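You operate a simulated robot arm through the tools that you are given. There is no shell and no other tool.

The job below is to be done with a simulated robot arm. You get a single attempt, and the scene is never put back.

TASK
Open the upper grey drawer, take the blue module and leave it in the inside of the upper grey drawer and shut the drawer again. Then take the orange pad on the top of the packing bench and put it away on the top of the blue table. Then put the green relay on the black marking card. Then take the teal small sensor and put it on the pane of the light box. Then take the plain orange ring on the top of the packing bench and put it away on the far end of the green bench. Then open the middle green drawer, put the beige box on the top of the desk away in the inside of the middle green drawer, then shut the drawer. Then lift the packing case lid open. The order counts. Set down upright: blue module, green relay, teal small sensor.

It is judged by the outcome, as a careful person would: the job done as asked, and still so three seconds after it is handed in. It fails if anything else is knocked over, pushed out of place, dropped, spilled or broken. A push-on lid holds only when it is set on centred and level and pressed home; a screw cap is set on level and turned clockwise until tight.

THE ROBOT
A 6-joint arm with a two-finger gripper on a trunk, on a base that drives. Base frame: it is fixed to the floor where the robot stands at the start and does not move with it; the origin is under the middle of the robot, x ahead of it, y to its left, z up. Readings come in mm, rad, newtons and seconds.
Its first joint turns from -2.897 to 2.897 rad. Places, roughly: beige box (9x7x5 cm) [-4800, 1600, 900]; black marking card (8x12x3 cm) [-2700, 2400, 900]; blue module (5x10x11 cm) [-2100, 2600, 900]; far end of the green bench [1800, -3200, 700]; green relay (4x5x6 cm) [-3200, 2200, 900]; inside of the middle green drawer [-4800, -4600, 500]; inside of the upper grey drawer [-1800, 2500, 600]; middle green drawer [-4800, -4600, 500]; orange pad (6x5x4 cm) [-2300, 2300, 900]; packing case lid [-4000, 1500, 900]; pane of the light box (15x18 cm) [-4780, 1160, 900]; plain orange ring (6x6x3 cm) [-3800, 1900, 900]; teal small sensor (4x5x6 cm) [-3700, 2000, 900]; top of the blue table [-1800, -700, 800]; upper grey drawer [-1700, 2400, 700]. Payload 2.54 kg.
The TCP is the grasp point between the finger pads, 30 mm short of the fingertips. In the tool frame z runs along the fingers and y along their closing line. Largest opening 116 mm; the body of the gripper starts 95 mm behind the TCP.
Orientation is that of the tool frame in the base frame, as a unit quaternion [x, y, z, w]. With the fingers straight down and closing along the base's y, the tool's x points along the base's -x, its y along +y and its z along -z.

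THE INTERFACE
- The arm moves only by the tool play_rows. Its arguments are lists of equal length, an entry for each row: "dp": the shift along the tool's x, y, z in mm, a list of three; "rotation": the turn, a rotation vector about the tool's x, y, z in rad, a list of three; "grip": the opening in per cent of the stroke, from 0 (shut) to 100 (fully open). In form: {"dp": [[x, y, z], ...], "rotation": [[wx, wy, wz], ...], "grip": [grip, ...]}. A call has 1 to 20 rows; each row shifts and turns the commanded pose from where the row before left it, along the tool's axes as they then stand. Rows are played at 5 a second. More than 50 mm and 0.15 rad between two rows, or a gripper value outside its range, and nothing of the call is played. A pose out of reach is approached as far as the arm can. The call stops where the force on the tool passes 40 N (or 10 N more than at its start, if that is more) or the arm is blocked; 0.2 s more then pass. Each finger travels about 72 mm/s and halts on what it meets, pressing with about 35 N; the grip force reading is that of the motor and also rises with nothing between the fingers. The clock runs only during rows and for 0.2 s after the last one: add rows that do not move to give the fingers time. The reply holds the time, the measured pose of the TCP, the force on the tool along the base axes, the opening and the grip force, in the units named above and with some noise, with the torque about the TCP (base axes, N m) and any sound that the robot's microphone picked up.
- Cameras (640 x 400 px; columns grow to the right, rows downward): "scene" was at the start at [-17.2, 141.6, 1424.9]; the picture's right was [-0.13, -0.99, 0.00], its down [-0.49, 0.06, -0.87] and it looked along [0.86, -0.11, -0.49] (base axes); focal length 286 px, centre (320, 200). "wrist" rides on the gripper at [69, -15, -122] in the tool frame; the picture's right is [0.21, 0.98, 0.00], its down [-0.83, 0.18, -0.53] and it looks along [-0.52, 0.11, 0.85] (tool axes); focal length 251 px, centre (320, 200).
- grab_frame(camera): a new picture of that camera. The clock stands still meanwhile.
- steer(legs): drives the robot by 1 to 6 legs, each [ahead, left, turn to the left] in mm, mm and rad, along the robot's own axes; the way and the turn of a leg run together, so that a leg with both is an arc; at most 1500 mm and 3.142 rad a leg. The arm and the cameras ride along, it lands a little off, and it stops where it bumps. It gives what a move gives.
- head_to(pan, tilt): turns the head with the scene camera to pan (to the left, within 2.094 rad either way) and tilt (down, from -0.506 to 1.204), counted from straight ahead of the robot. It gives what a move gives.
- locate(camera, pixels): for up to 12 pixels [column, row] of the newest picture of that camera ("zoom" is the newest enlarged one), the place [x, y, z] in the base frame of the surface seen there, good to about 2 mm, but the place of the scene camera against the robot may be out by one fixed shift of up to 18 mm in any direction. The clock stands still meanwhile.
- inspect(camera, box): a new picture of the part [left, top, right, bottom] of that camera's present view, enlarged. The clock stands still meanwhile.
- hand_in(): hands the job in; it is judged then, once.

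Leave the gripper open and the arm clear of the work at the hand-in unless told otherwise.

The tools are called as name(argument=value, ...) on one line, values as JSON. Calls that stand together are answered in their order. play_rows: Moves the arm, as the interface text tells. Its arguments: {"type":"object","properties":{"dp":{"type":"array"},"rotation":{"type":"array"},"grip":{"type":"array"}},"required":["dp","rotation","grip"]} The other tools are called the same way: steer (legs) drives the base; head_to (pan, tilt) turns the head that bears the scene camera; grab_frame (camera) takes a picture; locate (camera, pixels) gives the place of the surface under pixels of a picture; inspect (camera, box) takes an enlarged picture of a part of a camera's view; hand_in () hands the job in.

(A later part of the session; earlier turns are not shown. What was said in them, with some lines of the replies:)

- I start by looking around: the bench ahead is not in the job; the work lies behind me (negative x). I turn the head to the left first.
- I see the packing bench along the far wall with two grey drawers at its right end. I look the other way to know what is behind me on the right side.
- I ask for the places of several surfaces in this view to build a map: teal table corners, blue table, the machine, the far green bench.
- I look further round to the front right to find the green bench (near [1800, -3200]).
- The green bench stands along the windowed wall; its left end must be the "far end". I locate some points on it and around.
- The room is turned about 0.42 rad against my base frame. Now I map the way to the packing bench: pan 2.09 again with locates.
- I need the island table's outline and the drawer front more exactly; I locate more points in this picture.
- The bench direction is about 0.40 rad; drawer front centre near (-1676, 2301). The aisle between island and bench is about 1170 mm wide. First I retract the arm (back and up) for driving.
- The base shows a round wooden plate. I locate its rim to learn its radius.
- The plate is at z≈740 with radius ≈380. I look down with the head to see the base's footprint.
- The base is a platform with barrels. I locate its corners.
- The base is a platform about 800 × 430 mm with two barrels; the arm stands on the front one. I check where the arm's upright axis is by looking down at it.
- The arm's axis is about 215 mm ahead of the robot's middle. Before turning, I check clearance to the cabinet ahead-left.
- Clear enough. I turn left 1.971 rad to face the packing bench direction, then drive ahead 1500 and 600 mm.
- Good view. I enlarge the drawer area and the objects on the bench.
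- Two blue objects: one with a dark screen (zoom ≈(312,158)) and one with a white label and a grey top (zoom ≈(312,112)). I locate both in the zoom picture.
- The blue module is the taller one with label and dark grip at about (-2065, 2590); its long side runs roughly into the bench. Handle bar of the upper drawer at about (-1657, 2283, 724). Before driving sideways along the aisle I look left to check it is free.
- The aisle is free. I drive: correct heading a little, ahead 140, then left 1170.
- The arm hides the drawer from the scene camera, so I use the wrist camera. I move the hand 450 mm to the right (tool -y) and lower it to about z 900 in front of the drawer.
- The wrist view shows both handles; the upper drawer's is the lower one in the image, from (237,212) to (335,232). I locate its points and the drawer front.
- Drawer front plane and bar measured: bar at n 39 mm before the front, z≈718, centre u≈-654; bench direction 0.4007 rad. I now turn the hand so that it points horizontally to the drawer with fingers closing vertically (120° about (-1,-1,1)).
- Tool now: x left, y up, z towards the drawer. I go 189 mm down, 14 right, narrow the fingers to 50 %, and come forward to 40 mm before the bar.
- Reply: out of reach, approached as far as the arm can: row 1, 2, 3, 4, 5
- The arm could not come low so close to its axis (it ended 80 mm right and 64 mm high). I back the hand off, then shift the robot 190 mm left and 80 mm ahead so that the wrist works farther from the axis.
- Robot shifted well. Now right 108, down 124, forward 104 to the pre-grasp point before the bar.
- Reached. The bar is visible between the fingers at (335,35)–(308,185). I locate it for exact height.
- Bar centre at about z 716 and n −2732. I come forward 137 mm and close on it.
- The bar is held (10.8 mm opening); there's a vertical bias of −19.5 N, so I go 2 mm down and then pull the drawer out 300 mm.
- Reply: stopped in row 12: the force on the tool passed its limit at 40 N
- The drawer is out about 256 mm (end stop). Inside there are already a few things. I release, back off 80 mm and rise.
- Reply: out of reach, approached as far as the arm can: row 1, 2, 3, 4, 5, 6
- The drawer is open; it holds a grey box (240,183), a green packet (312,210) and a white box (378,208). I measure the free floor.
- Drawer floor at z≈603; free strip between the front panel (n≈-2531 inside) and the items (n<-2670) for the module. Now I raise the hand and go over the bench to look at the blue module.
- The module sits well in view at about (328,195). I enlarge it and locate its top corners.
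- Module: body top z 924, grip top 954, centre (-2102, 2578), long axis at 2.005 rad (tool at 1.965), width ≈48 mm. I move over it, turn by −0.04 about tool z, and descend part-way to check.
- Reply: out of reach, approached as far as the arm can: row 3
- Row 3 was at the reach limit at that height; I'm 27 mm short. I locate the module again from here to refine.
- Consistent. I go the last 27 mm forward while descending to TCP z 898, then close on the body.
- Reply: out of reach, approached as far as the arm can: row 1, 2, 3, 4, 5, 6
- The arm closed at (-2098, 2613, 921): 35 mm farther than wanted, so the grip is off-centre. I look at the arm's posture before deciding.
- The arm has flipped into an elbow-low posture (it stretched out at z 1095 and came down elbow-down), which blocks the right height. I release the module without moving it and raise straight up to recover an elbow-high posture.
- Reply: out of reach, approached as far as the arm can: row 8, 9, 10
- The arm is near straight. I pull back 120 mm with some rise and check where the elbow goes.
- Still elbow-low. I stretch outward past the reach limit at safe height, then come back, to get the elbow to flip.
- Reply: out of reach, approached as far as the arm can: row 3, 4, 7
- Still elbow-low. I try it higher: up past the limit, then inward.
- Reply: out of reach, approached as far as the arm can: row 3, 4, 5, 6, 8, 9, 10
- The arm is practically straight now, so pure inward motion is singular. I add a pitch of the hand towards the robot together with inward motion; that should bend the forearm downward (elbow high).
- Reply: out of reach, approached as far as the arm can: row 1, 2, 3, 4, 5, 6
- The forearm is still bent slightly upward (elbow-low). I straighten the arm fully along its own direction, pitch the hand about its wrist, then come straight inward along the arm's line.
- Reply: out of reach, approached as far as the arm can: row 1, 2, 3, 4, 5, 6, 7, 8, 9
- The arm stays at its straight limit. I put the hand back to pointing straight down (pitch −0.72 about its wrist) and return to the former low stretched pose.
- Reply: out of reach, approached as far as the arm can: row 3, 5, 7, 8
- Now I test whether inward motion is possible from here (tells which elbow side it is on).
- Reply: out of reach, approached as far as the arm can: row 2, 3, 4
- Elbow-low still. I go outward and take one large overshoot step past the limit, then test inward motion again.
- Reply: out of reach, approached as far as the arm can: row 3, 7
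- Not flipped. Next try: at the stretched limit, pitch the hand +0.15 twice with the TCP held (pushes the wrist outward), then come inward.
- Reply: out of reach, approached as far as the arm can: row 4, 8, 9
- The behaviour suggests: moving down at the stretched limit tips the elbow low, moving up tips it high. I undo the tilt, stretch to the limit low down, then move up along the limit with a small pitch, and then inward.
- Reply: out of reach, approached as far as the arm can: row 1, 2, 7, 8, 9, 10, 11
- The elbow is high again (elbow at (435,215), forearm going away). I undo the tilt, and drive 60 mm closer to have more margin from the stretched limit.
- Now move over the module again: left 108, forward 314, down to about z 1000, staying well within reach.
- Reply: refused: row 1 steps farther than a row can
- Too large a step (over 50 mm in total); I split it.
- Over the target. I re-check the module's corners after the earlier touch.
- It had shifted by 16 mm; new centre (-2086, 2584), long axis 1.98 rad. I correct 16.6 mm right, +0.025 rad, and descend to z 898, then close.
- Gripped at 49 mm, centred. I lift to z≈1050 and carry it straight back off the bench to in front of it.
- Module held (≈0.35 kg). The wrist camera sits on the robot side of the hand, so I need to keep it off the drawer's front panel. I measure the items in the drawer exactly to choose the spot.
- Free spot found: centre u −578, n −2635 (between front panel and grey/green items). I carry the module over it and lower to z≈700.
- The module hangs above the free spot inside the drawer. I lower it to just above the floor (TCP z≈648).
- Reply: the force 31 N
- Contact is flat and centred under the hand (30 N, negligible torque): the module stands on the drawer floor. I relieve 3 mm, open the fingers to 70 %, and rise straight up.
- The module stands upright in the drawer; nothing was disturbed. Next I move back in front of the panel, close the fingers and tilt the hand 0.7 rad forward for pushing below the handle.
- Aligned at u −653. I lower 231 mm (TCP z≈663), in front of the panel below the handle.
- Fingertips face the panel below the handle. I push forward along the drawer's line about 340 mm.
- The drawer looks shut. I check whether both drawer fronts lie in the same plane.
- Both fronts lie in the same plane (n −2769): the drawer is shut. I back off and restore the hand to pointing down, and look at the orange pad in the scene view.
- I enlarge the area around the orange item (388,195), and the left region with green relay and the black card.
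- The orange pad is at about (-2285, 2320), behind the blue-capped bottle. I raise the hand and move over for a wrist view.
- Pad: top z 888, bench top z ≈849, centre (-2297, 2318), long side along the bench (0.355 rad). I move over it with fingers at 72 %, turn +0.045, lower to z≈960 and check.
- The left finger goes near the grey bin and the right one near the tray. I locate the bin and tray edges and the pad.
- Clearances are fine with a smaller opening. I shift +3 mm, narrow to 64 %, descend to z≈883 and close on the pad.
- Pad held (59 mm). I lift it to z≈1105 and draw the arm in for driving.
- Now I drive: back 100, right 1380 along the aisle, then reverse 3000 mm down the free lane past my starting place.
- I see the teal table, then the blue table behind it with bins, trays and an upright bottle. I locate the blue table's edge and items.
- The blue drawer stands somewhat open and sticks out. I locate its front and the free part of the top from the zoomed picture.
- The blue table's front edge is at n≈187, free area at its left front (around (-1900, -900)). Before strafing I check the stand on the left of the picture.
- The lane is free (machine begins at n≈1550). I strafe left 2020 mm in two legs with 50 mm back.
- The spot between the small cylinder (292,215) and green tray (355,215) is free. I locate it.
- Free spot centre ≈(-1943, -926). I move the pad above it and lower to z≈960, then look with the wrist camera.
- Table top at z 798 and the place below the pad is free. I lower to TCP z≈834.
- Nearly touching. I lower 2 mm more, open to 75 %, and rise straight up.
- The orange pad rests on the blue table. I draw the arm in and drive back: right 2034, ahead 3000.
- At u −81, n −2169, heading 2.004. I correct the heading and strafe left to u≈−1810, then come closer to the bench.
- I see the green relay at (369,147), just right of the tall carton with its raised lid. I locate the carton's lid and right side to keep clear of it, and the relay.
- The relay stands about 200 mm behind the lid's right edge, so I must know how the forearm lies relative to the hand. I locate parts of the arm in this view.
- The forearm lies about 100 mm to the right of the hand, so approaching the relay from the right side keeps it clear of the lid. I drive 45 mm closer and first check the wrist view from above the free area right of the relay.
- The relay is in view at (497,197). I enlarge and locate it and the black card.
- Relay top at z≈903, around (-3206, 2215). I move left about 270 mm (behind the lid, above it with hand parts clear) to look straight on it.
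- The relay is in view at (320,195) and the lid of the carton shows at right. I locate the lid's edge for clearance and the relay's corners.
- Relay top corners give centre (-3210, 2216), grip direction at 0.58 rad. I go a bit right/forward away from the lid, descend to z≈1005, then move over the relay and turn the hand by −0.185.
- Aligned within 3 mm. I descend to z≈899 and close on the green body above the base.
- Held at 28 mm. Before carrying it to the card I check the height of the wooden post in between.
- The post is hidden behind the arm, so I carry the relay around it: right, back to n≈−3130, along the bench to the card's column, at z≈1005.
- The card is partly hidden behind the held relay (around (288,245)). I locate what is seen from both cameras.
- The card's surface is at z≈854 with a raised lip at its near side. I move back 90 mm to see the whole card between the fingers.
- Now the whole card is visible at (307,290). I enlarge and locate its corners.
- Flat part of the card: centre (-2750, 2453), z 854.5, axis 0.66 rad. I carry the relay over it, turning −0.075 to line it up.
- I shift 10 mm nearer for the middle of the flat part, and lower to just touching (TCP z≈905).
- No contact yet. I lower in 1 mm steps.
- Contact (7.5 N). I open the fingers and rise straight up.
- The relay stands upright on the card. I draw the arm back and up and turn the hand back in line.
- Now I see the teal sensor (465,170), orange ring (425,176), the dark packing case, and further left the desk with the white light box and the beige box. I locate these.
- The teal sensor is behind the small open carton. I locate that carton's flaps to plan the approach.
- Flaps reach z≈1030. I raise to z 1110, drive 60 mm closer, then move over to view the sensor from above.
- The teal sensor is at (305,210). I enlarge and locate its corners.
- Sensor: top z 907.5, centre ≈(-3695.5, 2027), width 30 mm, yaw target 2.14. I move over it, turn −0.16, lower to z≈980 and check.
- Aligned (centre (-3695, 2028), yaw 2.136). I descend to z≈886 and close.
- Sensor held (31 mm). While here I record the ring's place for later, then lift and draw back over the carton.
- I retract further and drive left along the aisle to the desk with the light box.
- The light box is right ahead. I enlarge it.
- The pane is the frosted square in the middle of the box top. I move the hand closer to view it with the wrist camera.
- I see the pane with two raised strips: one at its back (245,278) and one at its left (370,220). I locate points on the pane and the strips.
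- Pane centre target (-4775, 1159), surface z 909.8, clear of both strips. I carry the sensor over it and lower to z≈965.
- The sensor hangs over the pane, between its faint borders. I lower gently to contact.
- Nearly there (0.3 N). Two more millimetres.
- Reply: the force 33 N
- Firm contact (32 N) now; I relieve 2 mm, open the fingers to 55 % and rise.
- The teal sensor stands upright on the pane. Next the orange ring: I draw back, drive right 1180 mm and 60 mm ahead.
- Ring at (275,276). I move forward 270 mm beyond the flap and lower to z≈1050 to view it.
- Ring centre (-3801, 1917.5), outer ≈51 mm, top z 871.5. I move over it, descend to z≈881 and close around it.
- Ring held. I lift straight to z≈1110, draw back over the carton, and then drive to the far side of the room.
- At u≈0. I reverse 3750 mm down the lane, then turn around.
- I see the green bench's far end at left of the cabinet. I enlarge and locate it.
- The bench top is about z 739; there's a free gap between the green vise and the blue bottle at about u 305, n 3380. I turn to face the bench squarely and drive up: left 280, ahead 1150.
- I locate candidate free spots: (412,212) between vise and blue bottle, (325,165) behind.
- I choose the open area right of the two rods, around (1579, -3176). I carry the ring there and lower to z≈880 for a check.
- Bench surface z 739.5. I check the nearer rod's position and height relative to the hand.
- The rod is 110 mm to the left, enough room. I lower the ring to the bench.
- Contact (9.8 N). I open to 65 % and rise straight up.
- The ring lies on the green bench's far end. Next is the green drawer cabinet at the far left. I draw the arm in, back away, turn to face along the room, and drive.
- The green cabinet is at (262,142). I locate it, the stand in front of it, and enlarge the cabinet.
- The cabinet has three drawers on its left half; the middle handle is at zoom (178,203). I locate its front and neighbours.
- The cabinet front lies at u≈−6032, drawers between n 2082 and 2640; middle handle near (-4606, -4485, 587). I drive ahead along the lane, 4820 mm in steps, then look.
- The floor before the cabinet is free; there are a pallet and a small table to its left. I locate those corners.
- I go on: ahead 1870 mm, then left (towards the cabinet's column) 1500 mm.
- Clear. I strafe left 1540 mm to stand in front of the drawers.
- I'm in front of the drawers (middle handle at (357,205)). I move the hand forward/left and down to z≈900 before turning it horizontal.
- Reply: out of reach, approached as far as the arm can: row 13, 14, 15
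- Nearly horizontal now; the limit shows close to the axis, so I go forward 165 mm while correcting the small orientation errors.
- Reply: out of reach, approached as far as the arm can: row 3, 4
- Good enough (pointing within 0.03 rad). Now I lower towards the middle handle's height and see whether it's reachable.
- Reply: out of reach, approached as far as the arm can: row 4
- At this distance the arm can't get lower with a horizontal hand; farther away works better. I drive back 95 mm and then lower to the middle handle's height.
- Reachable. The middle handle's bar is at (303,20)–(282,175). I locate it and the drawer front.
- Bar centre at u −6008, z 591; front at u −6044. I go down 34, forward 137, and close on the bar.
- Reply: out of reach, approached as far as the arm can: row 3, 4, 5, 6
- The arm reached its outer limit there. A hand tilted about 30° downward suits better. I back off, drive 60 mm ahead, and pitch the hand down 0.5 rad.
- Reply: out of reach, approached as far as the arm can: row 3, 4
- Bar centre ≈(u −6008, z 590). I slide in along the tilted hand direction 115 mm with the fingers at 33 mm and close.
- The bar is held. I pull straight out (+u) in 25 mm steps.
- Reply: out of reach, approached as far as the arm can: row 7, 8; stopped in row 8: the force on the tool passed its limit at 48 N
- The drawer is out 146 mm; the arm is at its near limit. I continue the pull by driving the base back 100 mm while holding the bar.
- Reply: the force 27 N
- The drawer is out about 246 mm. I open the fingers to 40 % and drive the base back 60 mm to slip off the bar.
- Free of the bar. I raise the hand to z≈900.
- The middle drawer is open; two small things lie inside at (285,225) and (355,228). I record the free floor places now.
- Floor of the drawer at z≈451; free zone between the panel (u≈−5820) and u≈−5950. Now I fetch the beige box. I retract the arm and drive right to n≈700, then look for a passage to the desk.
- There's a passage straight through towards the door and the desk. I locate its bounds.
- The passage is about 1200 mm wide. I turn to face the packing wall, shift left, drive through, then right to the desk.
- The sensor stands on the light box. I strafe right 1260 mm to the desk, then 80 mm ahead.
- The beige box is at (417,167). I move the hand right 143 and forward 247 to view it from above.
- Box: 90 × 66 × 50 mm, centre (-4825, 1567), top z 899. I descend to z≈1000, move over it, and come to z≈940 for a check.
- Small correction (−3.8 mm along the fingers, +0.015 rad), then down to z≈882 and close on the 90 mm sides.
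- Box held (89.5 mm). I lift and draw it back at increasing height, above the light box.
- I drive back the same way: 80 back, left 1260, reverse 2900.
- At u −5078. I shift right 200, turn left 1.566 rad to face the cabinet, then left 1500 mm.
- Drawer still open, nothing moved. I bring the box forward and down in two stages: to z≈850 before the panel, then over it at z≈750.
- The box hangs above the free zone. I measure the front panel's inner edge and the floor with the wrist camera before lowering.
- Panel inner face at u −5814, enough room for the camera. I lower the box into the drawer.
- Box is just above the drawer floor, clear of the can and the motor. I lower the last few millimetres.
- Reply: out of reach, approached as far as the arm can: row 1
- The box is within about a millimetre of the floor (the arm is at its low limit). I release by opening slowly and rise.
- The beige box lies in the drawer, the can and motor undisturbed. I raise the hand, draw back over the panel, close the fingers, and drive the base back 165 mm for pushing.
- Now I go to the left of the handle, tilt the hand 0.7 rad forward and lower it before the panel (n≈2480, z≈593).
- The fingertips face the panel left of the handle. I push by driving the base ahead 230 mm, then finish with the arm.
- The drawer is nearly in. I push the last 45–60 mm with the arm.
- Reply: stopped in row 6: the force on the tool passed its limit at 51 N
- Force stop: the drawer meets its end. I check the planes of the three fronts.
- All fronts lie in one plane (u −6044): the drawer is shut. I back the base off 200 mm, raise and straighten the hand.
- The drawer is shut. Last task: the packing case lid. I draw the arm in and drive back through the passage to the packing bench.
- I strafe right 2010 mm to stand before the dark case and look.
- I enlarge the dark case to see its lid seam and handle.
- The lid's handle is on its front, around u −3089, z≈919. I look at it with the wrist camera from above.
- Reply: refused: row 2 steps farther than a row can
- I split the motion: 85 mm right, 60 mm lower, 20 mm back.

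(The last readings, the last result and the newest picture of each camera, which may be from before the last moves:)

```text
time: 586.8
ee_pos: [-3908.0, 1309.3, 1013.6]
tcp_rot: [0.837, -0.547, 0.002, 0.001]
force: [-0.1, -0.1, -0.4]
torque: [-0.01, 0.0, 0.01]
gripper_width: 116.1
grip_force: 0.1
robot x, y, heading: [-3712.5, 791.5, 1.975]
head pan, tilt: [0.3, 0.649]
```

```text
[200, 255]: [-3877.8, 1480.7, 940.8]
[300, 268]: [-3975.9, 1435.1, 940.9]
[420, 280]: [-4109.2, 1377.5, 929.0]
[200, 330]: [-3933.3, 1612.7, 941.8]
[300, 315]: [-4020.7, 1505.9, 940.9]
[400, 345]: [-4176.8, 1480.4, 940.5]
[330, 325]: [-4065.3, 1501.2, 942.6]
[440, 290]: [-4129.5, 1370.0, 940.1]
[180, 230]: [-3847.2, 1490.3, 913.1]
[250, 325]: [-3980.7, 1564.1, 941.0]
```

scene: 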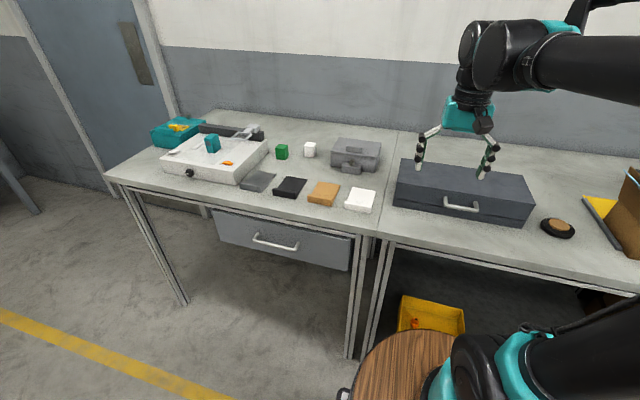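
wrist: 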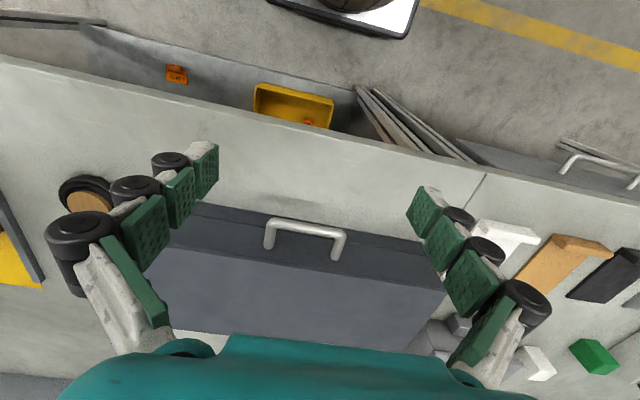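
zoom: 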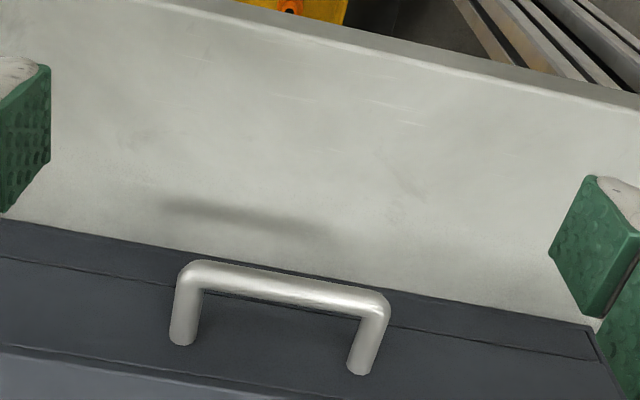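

Bar: centre about n −2836, z 914, u −3100; lid face at n −2872, lid top z 941. I locate the back edge of the lid (hinge side) with the scene view.

locate(camera="scene", pixels=[[403, 163], [520, 178], [460, 168], [402, 159], [398, 205], [520, 224], [533, 208], [399, 180]])

```text
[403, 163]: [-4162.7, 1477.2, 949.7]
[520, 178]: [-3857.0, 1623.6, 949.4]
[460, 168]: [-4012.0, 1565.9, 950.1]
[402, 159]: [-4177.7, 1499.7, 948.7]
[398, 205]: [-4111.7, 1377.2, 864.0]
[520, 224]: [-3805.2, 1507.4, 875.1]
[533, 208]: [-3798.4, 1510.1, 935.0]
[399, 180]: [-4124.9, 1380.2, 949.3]
```

Hinge side is at n≈−3022. I'll grip the bar from above with the fingers closing front-to-back, so I turn the hand 90° about its axis.

play_rows(dp=[[0, 0, 0], [0, 0, 0], [0, 0, 0], [0, 0, 0], [0, 0, 0], [0, 0, 0], [0, 0, 0], [0, 0, 0], [0, 0, 0], [0, 0, 0], [0, 0, 0], [0, 0, 0]], rotation=[[0, 0, 0.1428], [0, 0, 0.1428], [0, 0, 0.1428], [0, 0, 0.1428], [0, 0, 0.1428], [0, 0, 0.1428], [0, 0, 0.1428], [0, 0, 0.1428], [0, 0, 0.1428], [0, 0, 0.1428], [0, 0, 0.1428], [0, 0, 0]], grip=[60, 60, 60, 60, 60, 60, 60, 60, 60, 60, 60, 60])

grab_frame(camera="wrist")

```text
time: 589.4
ee_pos: [-3908.6, 1308.0, 1016.1]
tcp_rot: [-0.205, 0.979, -0.003, 0.001]
force: [-1.0, -0.4, 0.1]
torque: [-0.03, -0.02, 0.0]
gripper_width: 69.4
grip_force: 0.2
robot x, y, heading: [-3713.6, 793.5, 1.98]
head pan, tilt: [0.3, 0.649]
```

```text
taken
```

wrist: 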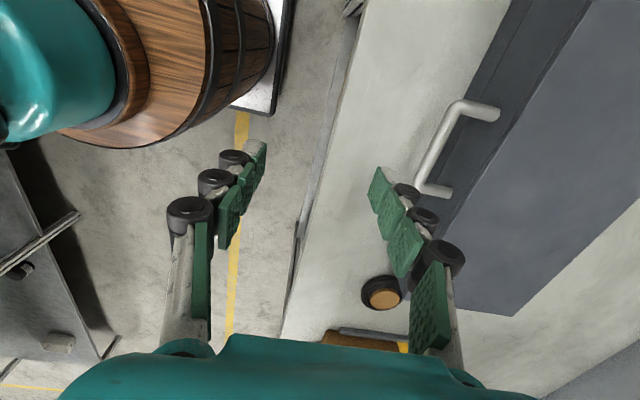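

play_rows(dp=[[3.2, 36, 0], [3.2, 36, 0], [3.2, 35.4, 0], [0, 0, 30], [0, 0, 0]], rotation=[[0, 0, 0.012], [0, 0, 0], [0, 0, 0], [0, 0, 0], [0, 0, 0]], grip=[50, 40, 35, 35, 35])

grab_frame(camera="wrist")

```text
time: 590.6
ee_pos: [-3961.7, 1404.0, 984.2]
tcp_rot: [-0.2, 0.98, -0.002, 0.001]
force: [0.7, 0.5, 0.2]
torque: [0.02, 0.02, 0.01]
gripper_width: 40.7
grip_force: 0.0
robot x, y, heading: [-3711.3, 793.3, 1.979]
head pan, tilt: [0.3, 0.649]
```

```text
taken
```

wrist: 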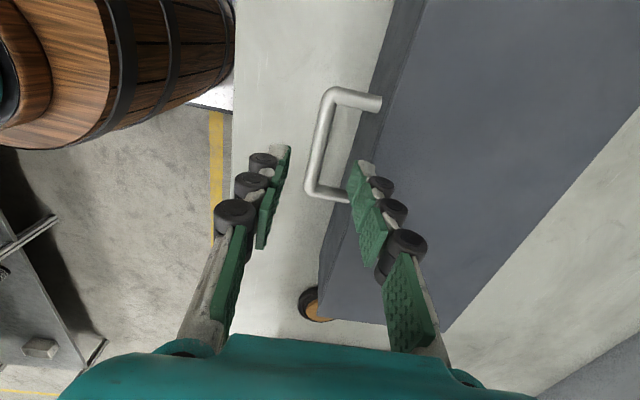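

locate(camera="wrist", pixels=[[325, 110], [320, 135], [317, 155], [313, 180], [372, 102], [345, 196], [370, 130], [400, 100]])

```text
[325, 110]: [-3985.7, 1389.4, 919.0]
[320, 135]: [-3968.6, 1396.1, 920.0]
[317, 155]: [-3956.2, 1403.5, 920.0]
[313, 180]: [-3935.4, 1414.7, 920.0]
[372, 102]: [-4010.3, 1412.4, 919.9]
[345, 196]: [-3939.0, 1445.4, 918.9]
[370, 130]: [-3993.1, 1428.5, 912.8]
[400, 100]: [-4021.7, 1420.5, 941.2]
```

Bar centre n −2835, z 915. I shift 2.5 mm back, go down to z≈923 and close on the bar.

play_rows(dp=[[0, -2.5, 20], [0, 0, 25], [0, 0, 16], [0, 0, 0], [0, 0, 0], [0, 0, 0], [0, 0, 0]], rotation=[[0, 0, 0], [0, 0, 0], [0, 0, 0], [0, 0, 0], [0, 0, 0], [0, 0, 0], [0, 0, 0]], grip=[35, 35, 35, 20, 5, 0, 0])

grab_frame(camera="wrist")

```text
time: 592.2
ee_pos: [-3961.0, 1404.5, 924.8]
tcp_rot: [-0.2, 0.98, 0.0, 0.0]
force: [-4.5, 10.1, -1.1]
torque: [-0.08, 0.1, 0.02]
gripper_width: 10.5
grip_force: 37.6
robot x, y, heading: [-3711.1, 788.8, 1.979]
head pan, tilt: [0.3, 0.649]
stopped in row 7: the force on the tool passed its limit at 42 N (the readings are from after the stop); the commanded pose is now the measured one
```

```text
taken
```

wrist: 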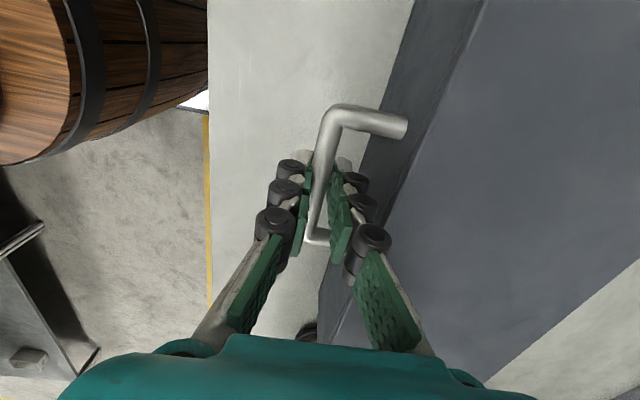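

The bar is held. I lift by 10 mm first and read the forces.

play_rows(dp=[[0, 0, -5], [0, 0, -5], [0, 0, 0]], rotation=[[0, 0, 0], [0, 0, 0], [0, 0, 0]], grip=[0, 0, 0])

grab_frame(camera="scene")

```text
time: 593.0
ee_pos: [-3959.2, 1403.2, 933.6]
tcp_rot: [-0.2, 0.98, -0.001, 0.0]
force: [-0.7, -0.1, -2.2]
torque: [-0.17, -0.07, 0.03]
gripper_width: 10.5
grip_force: 37.5
robot x, y, heading: [-3712.9, 790.7, 1.978]
head pan, tilt: [0.3, 0.649]
```

```text
taken
```

scene: 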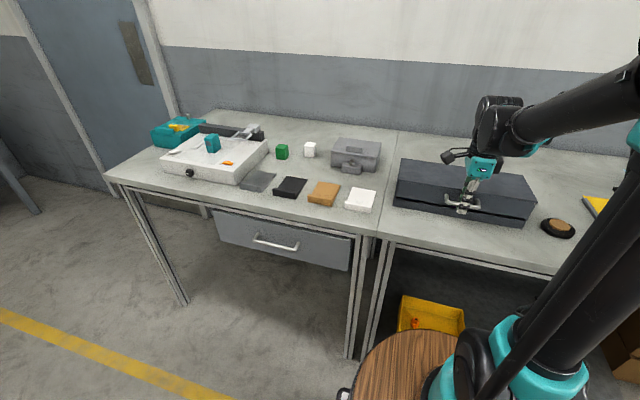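

Light. I lift 30 mm more and measure how the lid's top tilts, to find the hinge line.

play_rows(dp=[[0, 0, -10], [0, 0, -10], [0, 0, -10], [0, 0, 0]], rotation=[[0, 0, 0], [0, 0, 0], [0, 0, 0], [0, 0, 0]], grip=[0, 0, 0, 0])

grab_frame(camera="scene")

inspect(camera="scene", box=[380, 140, 560, 250])

grab_frame(camera="wrist")

```text
time: 594.0
ee_pos: [-3960.0, 1403.6, 963.5]
tcp_rot: [-0.2, 0.98, 0.0, 0.0]
force: [-8.7, 6.5, -3.2]
torque: [-0.14, 0.04, 0.03]
gripper_width: 11.0
grip_force: 38.0
robot x, y, heading: [-3711.5, 792.8, 1.976]
head pan, tilt: [0.3, 0.649]
```

```text
taken
```

scene: 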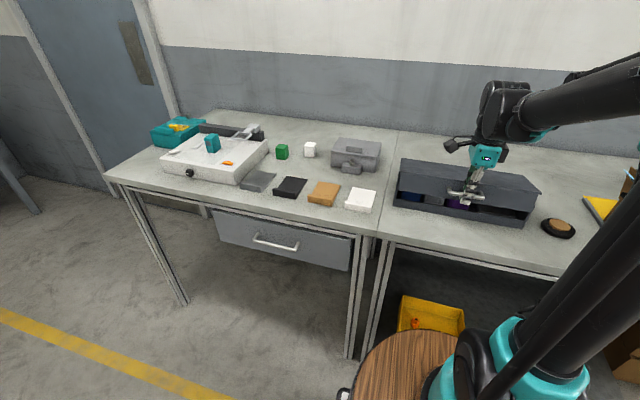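

```text
3.56 times, centred on (470, 195) of scene
```

zoom: 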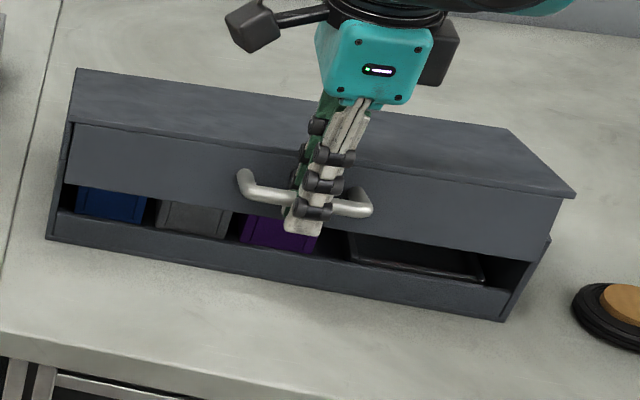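

```text
taken
```

wrist: 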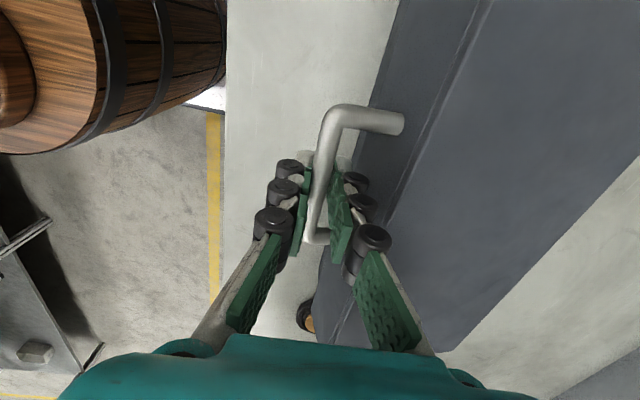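

The lid opens nicely. I locate points on its top plate to find the hinge line.

locate(camera="wrist", pixels=[[480, 60], [540, 100], [600, 120], [560, 200], [500, 250], [450, 320], [420, 200], [400, 250], [620, 40], [385, 140]])

```text
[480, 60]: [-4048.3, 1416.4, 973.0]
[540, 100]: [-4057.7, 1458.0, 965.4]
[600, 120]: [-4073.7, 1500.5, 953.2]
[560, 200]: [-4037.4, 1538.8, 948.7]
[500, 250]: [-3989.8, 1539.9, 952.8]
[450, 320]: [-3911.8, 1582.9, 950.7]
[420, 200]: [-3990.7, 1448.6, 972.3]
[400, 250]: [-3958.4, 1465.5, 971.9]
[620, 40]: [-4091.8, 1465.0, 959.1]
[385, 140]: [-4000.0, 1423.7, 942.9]
```

The lid has turned about 12°; the hinge is at the back top edge (n≈−3026, z≈938), radius ≈191 mm. I follow that arc to about 45°.

play_rows(dp=[[0, 2.1, -13.2], [0, 2.1, -13.1], [0, 3.9, -12.8], [0, 3.9, -12.7], [0, 5.6, -12.1], [0, 5.7, -12], [0, 7.2, -11.2], [0, 7.3, -11.1], [0, 0, 0]], rotation=[[0, 0, 0], [0, 0, 0], [0, 0, 0], [0, 0, 0], [0, 0, 0], [0, 0, 0], [0, 0, 0], [0, 0, 0], [0, 0, 0]], grip=[0, 0, 0, 0, 0, 0, 0, 0, 0])

grab_frame(camera="wrist")

```text
time: 595.2
ee_pos: [-3967.4, 1420.9, 1024.9]
tcp_rot: [-0.201, 0.98, 0.002, -0.001]
force: [-9.3, 13.6, -9.9]
torque: [-0.08, -0.07, 0.0]
gripper_width: 11.1
grip_force: 37.9
robot x, y, heading: [-3711.9, 794.9, 1.979]
head pan, tilt: [0.3, 0.649]
stopped in row 6: the force on the tool passed its limit at 41 N (the readings are from after the stop); the commanded pose is now the measured one
```

```text
taken
```

wrist: 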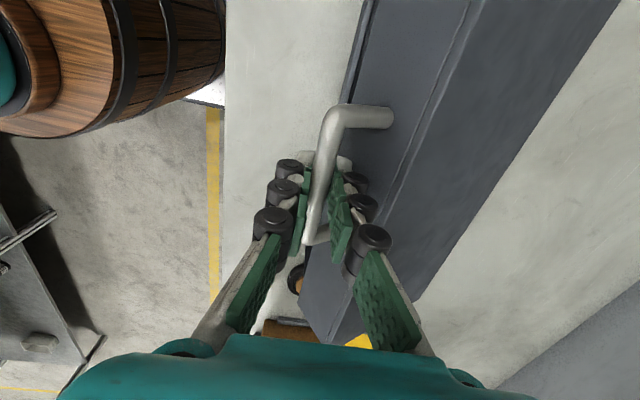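

Some side force builds up (the bar wants to be nearer the hinge). I measure the lid again to refine the hinge.

locate(camera="wrist", pixels=[[480, 100], [540, 100], [560, 60], [450, 200], [420, 270], [400, 40], [370, 70], [380, 160], [480, 160], [430, 150], [390, 118], [345, 110]])

```text
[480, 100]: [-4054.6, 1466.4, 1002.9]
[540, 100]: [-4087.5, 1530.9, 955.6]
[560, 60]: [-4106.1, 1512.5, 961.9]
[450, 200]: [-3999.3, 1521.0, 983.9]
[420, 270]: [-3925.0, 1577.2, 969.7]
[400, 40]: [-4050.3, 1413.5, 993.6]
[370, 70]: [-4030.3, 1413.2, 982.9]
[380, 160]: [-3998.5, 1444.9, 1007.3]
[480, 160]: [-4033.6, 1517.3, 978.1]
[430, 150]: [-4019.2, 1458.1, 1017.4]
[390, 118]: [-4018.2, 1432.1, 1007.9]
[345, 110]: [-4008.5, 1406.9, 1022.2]
```

The lid is at 33°, hinge confirmed at (n −3026, z 941). I continue the arc in smaller portions.

play_rows(dp=[[0, 3, -4], [0, 6.5, -11.2], [0, 7, -11], [0, 8, -10.4], [0, 8.5, -10], [0, 0, 0]], rotation=[[0, 0, 0], [0, 0, 0], [0, 0, 0], [0, 0, 0], [0, 0, 0], [0, 0, 0]], grip=[0, 0, 0, 0, 0, 0])

grab_frame(camera="wrist")

locate(camera="wrist", pixels=[[480, 100], [500, 60], [450, 200], [440, 170], [400, 230], [390, 118], [345, 110], [380, 60]])

```text
time: 596.5
ee_pos: [-3980.1, 1451.7, 1070.3]
tcp_rot: [-0.2, 0.98, 0.003, 0.0]
force: [-6.1, 12.8, -17.0]
torque: [-0.06, 0.07, -0.04]
gripper_width: 11.0
grip_force: 37.1
robot x, y, heading: [-3714.1, 792.1, 1.975]
head pan, tilt: [0.3, 0.649]
stopped in row 6: the force on the tool passed its limit at 42 N (the readings are from after the stop); the commanded pose is now the measured one
```

```text
taken
```

wrist: 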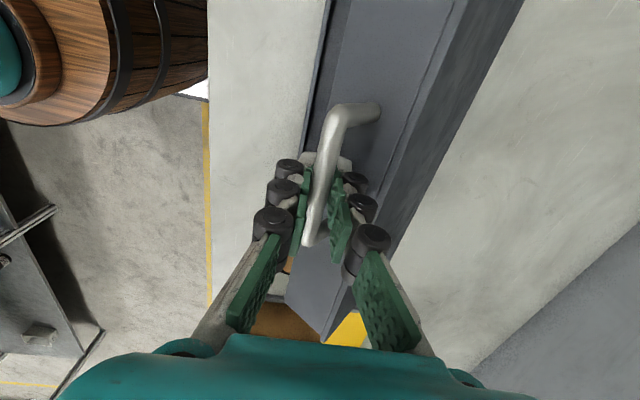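

```text
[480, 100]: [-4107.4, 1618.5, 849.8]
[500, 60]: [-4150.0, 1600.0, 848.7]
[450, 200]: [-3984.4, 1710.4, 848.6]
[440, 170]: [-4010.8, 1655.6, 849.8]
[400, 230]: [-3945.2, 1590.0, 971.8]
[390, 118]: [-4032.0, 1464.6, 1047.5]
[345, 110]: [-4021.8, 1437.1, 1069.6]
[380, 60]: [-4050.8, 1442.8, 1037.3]
```

The remaining force points towards the hinge, so my radius is a few mm too large. I continue with radius 186 mm.

play_rows(dp=[[0, 8.7, -6.6], [0, 8.8, -6.6], [0, 10.5, -7.6], [0, 10.5, -7.6], [0, 11.5, -6.1], [0, 11.5, -6.1], [0, 0, 0]], rotation=[[0, 0, 0], [0, 0, 0], [0, 0, 0], [0, 0, 0], [0, 0, 0], [0, 0, 0], [0, 0, 0]], grip=[0, 0, 0, 0, 0, 0, 0])

grab_frame(camera="wrist")

grab_frame(camera="scene")

```text
time: 598.1
ee_pos: [-4004.7, 1508.2, 1111.4]
tcp_rot: [-0.2, 0.98, 0.002, 0.0]
force: [-4.5, 11.4, -33.7]
torque: [-0.17, -0.05, -0.01]
gripper_width: 10.6
grip_force: 37.0
robot x, y, heading: [-3707.9, 796.2, 1.978]
head pan, tilt: [0.3, 0.649]
```

```text
taken
```

wrist: 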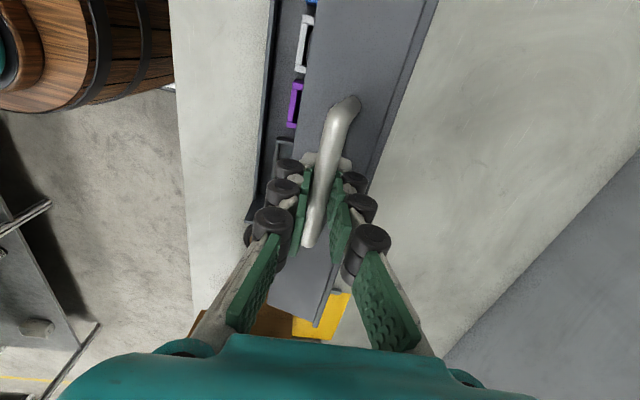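

```text
taken
```

scene: 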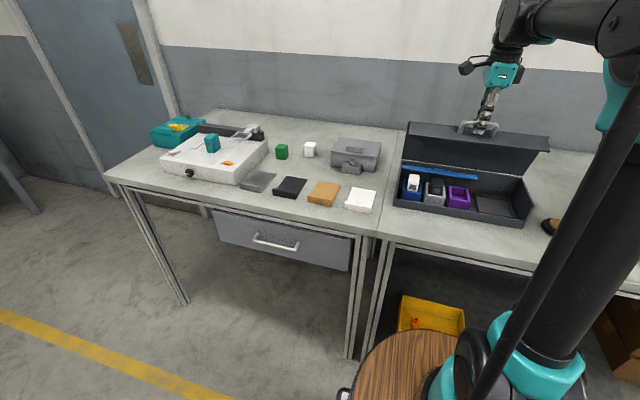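

The lid is at about 70°, the contents visible. I relieve 3 mm and go on over the top.

play_rows(dp=[[0, 1, 3.2], [0, 12, -4.3], [0, 12, -4.3], [0, 12.4, -2.6], [0, 12.5, -2.6], [0, 12.7, -0.9], [0, 12.7, -0.9], [0, 0, 0]], rotation=[[0, 0, 0], [0, 0, 0], [0, 0, 0], [0, 0, 0], [0, 0, 0], [0, 0, 0], [0, 0, 0], [0, 0, 0]], grip=[0, 0, 0, 0, 0, 0, 0, 0])

grab_frame(camera="wrist")

grab_frame(camera="scene")

```text
time: 600.0
ee_pos: [-4034.9, 1576.4, 1125.7]
tcp_rot: [-0.201, 0.98, 0.002, 0.0]
force: [-0.8, -1.2, -2.8]
torque: [-0.08, 0.01, 0.02]
gripper_width: 11.3
grip_force: 37.1
robot x, y, heading: [-3712.7, 792.7, 1.98]
head pan, tilt: [0.3, 0.649]
```

```text
taken
```

wrist: 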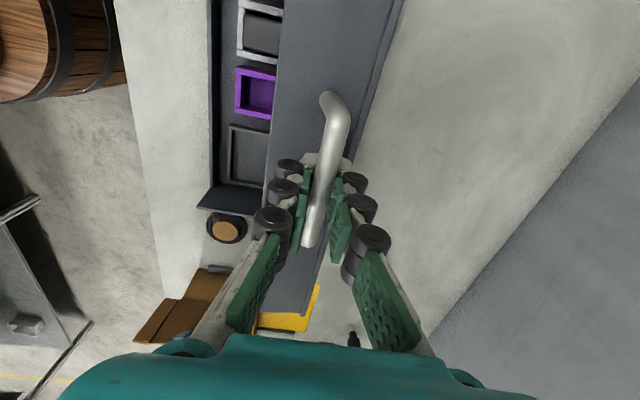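

```text
taken
```

scene: 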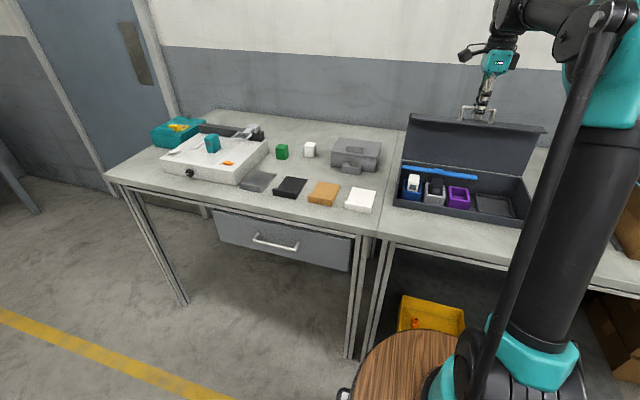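

The lid stands about upright. I measure its angle from the skirt surface.

locate(camera="wrist", pixels=[[300, 60], [360, 40], [290, 120], [365, 90], [285, 290], [310, 270], [385, 20], [345, 280]])

inspect(camera="scene", box=[390, 80, 570, 240])

```text
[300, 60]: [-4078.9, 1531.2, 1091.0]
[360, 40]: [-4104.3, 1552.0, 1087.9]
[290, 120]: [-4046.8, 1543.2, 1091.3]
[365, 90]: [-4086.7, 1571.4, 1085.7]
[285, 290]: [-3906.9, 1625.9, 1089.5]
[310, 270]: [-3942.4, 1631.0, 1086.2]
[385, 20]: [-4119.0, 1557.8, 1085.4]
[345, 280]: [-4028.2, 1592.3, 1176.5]
```

```text
2.50 times, centred on (480, 160) of scene
```

zoom: 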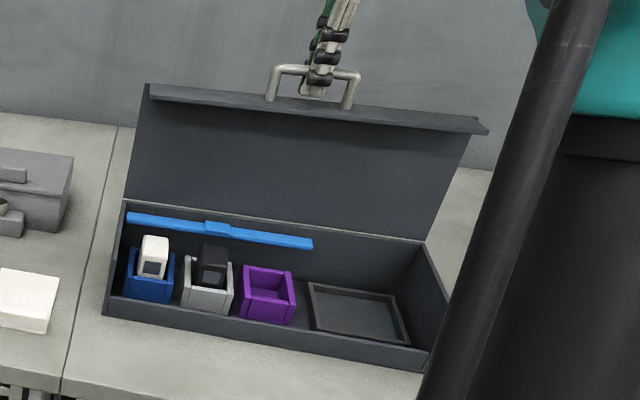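

The lid is at about 97°, just past upright. I push it gently a bit further to find its rest.

play_rows(dp=[[0, 8, 0.6], [0, 8, 0.8], [0, 8, 1], [0, 0, 0]], rotation=[[0, 0, 0], [0, 0, 0], [0, 0, 0], [0, 0, 0]], grip=[0, 0, 0, 0])

```text
time: 601.0
ee_pos: [-4042.3, 1597.8, 1123.5]
tcp_rot: [-0.2, 0.98, 0.002, 0.0]
force: [-5.4, -2.5, 4.2]
torque: [-0.09, -0.03, -0.01]
gripper_width: 11.1
grip_force: 36.9
robot x, y, heading: [-3709.8, 794.5, 1.979]
head pan, tilt: [0.3, 0.649]
```

Still free. A bit further.

play_rows(dp=[[0, 8, 1.4], [0, 8, 1.7], [0, 0, 0]], rotation=[[0, 0, 0], [0, 0, 0], [0, 0, 0]], grip=[0, 0, 0])

grab_frame(camera="wrist")

```text
time: 601.5
ee_pos: [-4045.3, 1604.7, 1122.3]
tcp_rot: [-0.2, 0.98, -0.004, 0.001]
force: [4.8, -13.2, 13.2]
torque: [-0.05, 0.04, 0.0]
gripper_width: 11.3
grip_force: 36.0
robot x, y, heading: [-3713.6, 793.1, 1.982]
head pan, tilt: [0.3, 0.649]
stopped in row 2: the force on the tool passed its limit at 51 N (the readings are from after the stop); the commanded pose is now the measured one
```

```text
taken
```

wrist: 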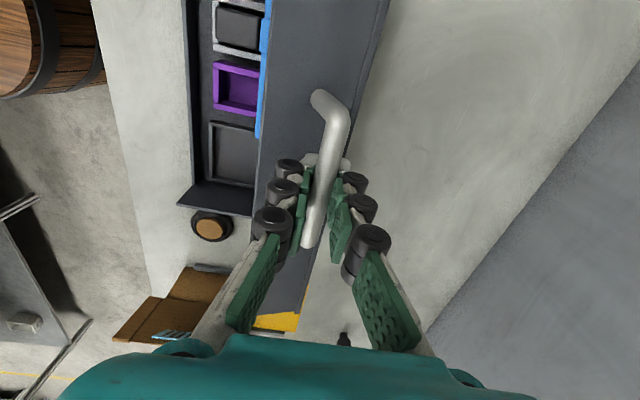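

The lid has met its stop at about 105°. I release the bar and rise straight up.

play_rows(dp=[[0, 0, 0], [0, 0, 0], [0, 0, 0], [0, 0, -10], [0, 0, -20], [0, 0, -30], [0, 0, 0]], rotation=[[0, 0, 0], [0, 0, 0], [0, 0, 0], [0, 0, 0], [0, 0, 0], [0, 0, 0], [0, 0, 0]], grip=[15, 30, 40, 40, 40, 40, 40])

grab_frame(camera="wrist")

grab_frame(camera="scene")

```text
time: 603.1
ee_pos: [-4047.0, 1605.1, 1181.8]
tcp_rot: [-0.2, 0.98, -0.003, 0.001]
force: [0.7, 0.1, -0.3]
torque: [0.01, -0.02, 0.0]
gripper_width: 46.4
grip_force: 0.0
robot x, y, heading: [-3712.0, 794.6, 1.976]
head pan, tilt: [0.3, 0.649]
```

```text
taken
```

wrist: 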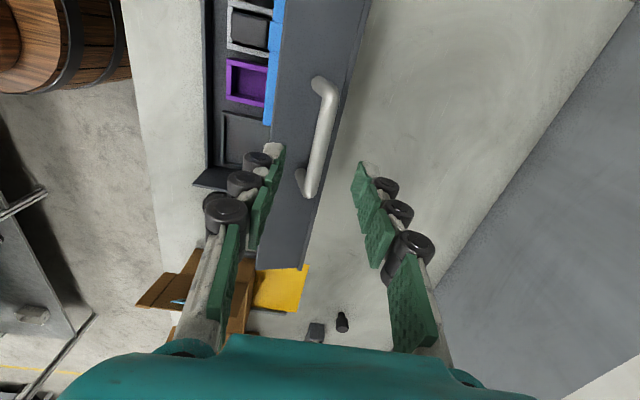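

```text
taken
```

scene: 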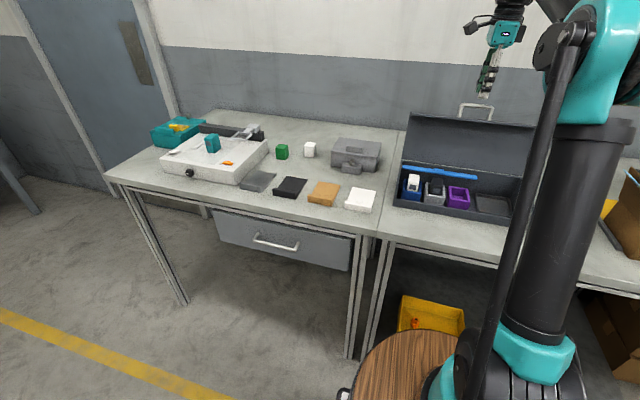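

The lid stays open by itself. I rise further and draw the hand back to a clear place over the aisle side.

play_rows(dp=[[0, 0, -25], [0, 0, -25], [0, -40, 0], [0, -40, 0], [0, -40, 0], [0, -40, 0], [0, -40, 0], [0, -40, 0], [0, -40, 0], [0, -40, 0], [0, 0, 0], [0, 0, 0], [0, 0, 0], [0, 0, 0], [0, 0, 0]], rotation=[[0, 0, 0], [0, 0, 0], [0, 0, 0], [0, 0, 0], [0, 0, 0], [0, 0, 0], [0, 0, 0], [0, 0, 0], [0, 0, 0], [0, 0, 0], [0, 0, 0], [0, 0, 0], [0, 0, 0], [0, 0, 0], [0, 0, 0]], grip=[40, 40, 60, 80, 100, 100, 100, 100, 100, 100, 100, 100, 100, 100, 100])

grab_frame(camera="scene")

inspect(camera="scene", box=[130, 90, 300, 200])

```text
time: 606.3
ee_pos: [-3920.0, 1313.5, 1231.4]
tcp_rot: [-0.2, 0.98, -0.003, 0.001]
force: [0.7, -0.6, 0.0]
torque: [0.01, 0.0, -0.01]
gripper_width: 115.9
grip_force: 0.0
robot x, y, heading: [-3709.6, 792.6, 1.979]
head pan, tilt: [0.3, 0.649]
```

```text
taken
```

scene: 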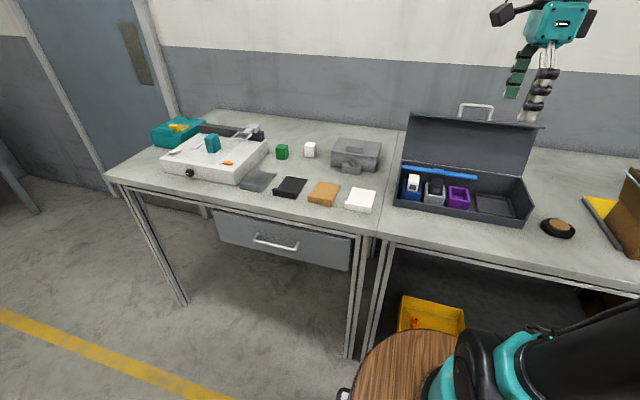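

```text
3.64 times, centred on (215, 145) of scene
```

zoom: 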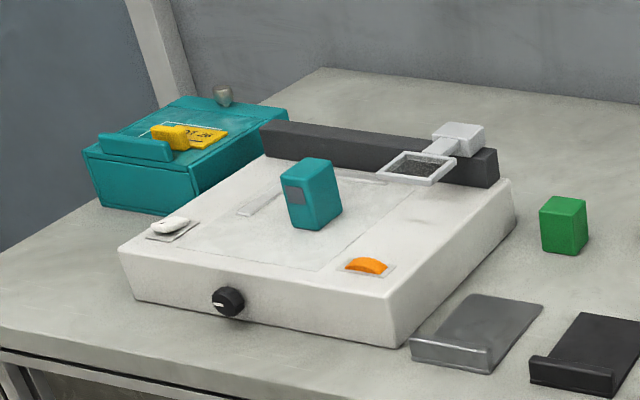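

The sensor stands on the pane and the lid stays open. A last look to the right along the bench for the relay and the grey drawer.

head_to(pan=-0.8, tilt=0.35)

grab_frame(camera="scene")

```text
time: 607.6
ee_pos: [-3922.0, 1313.8, 1231.2]
tcp_rot: [-0.2, 0.98, -0.004, 0.0]
force: [0.4, -0.4, -0.4]
torque: [0.02, -0.01, 0.01]
gripper_width: 116.1
grip_force: 0.0
robot x, y, heading: [-3712.7, 792.6, 1.972]
head pan, tilt: [-0.799, 0.351]
```

```text
taken
```

scene: 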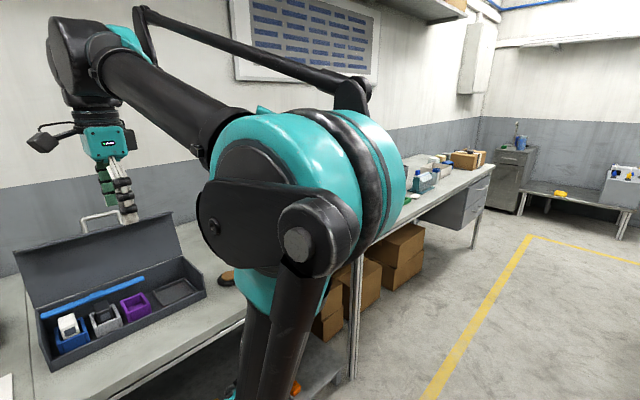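

Everything is in place: grey drawers shut, lid open and steady, arm clear with the gripper open. I hand the job in.

hand_in()

```text
The job is handed in.
```

I did all seven tasks in the order given and handed the job in; I don't have the judge's result.

| Task | Last state I saw |
|---|---|
| Blue module | Upright on the floor of the upper grey drawer. The drawer is shut, its front level with the one below. |
| Orange pad | On the blue table, in the free space left of the green tray. |
| Green relay | Upright on the flat part of the black marking card. |
| Teal small sensor | Upright on the pane of the light box, checked again just before hand-in. |
| Plain orange ring | Flat on the far end of the green bench, right of the two rods. |
| Beige box | Inside the middle green drawer, which is shut with its front level with the others. |
| Packing case lid | Open to its stop at about 105°, and still open when I checked a few seconds later. |

- **First grip on the module:** my first grip was off-centre and shifted the module about 16 mm on the bench before I re-gripped it. It stayed upright.
- **Beige box release:** I let go about a millimetre above the drawer floor because the arm was at its lower limit.
- **Not rechecked at the end:** I didn't go back to look at the orange pad, the relay, the ring or inside the two drawers after leaving them.

Apart from that shift, I saw nothing knocked over, dropped or pushed out of place. At hand-in the gripper was open and the arm was clear of the work.
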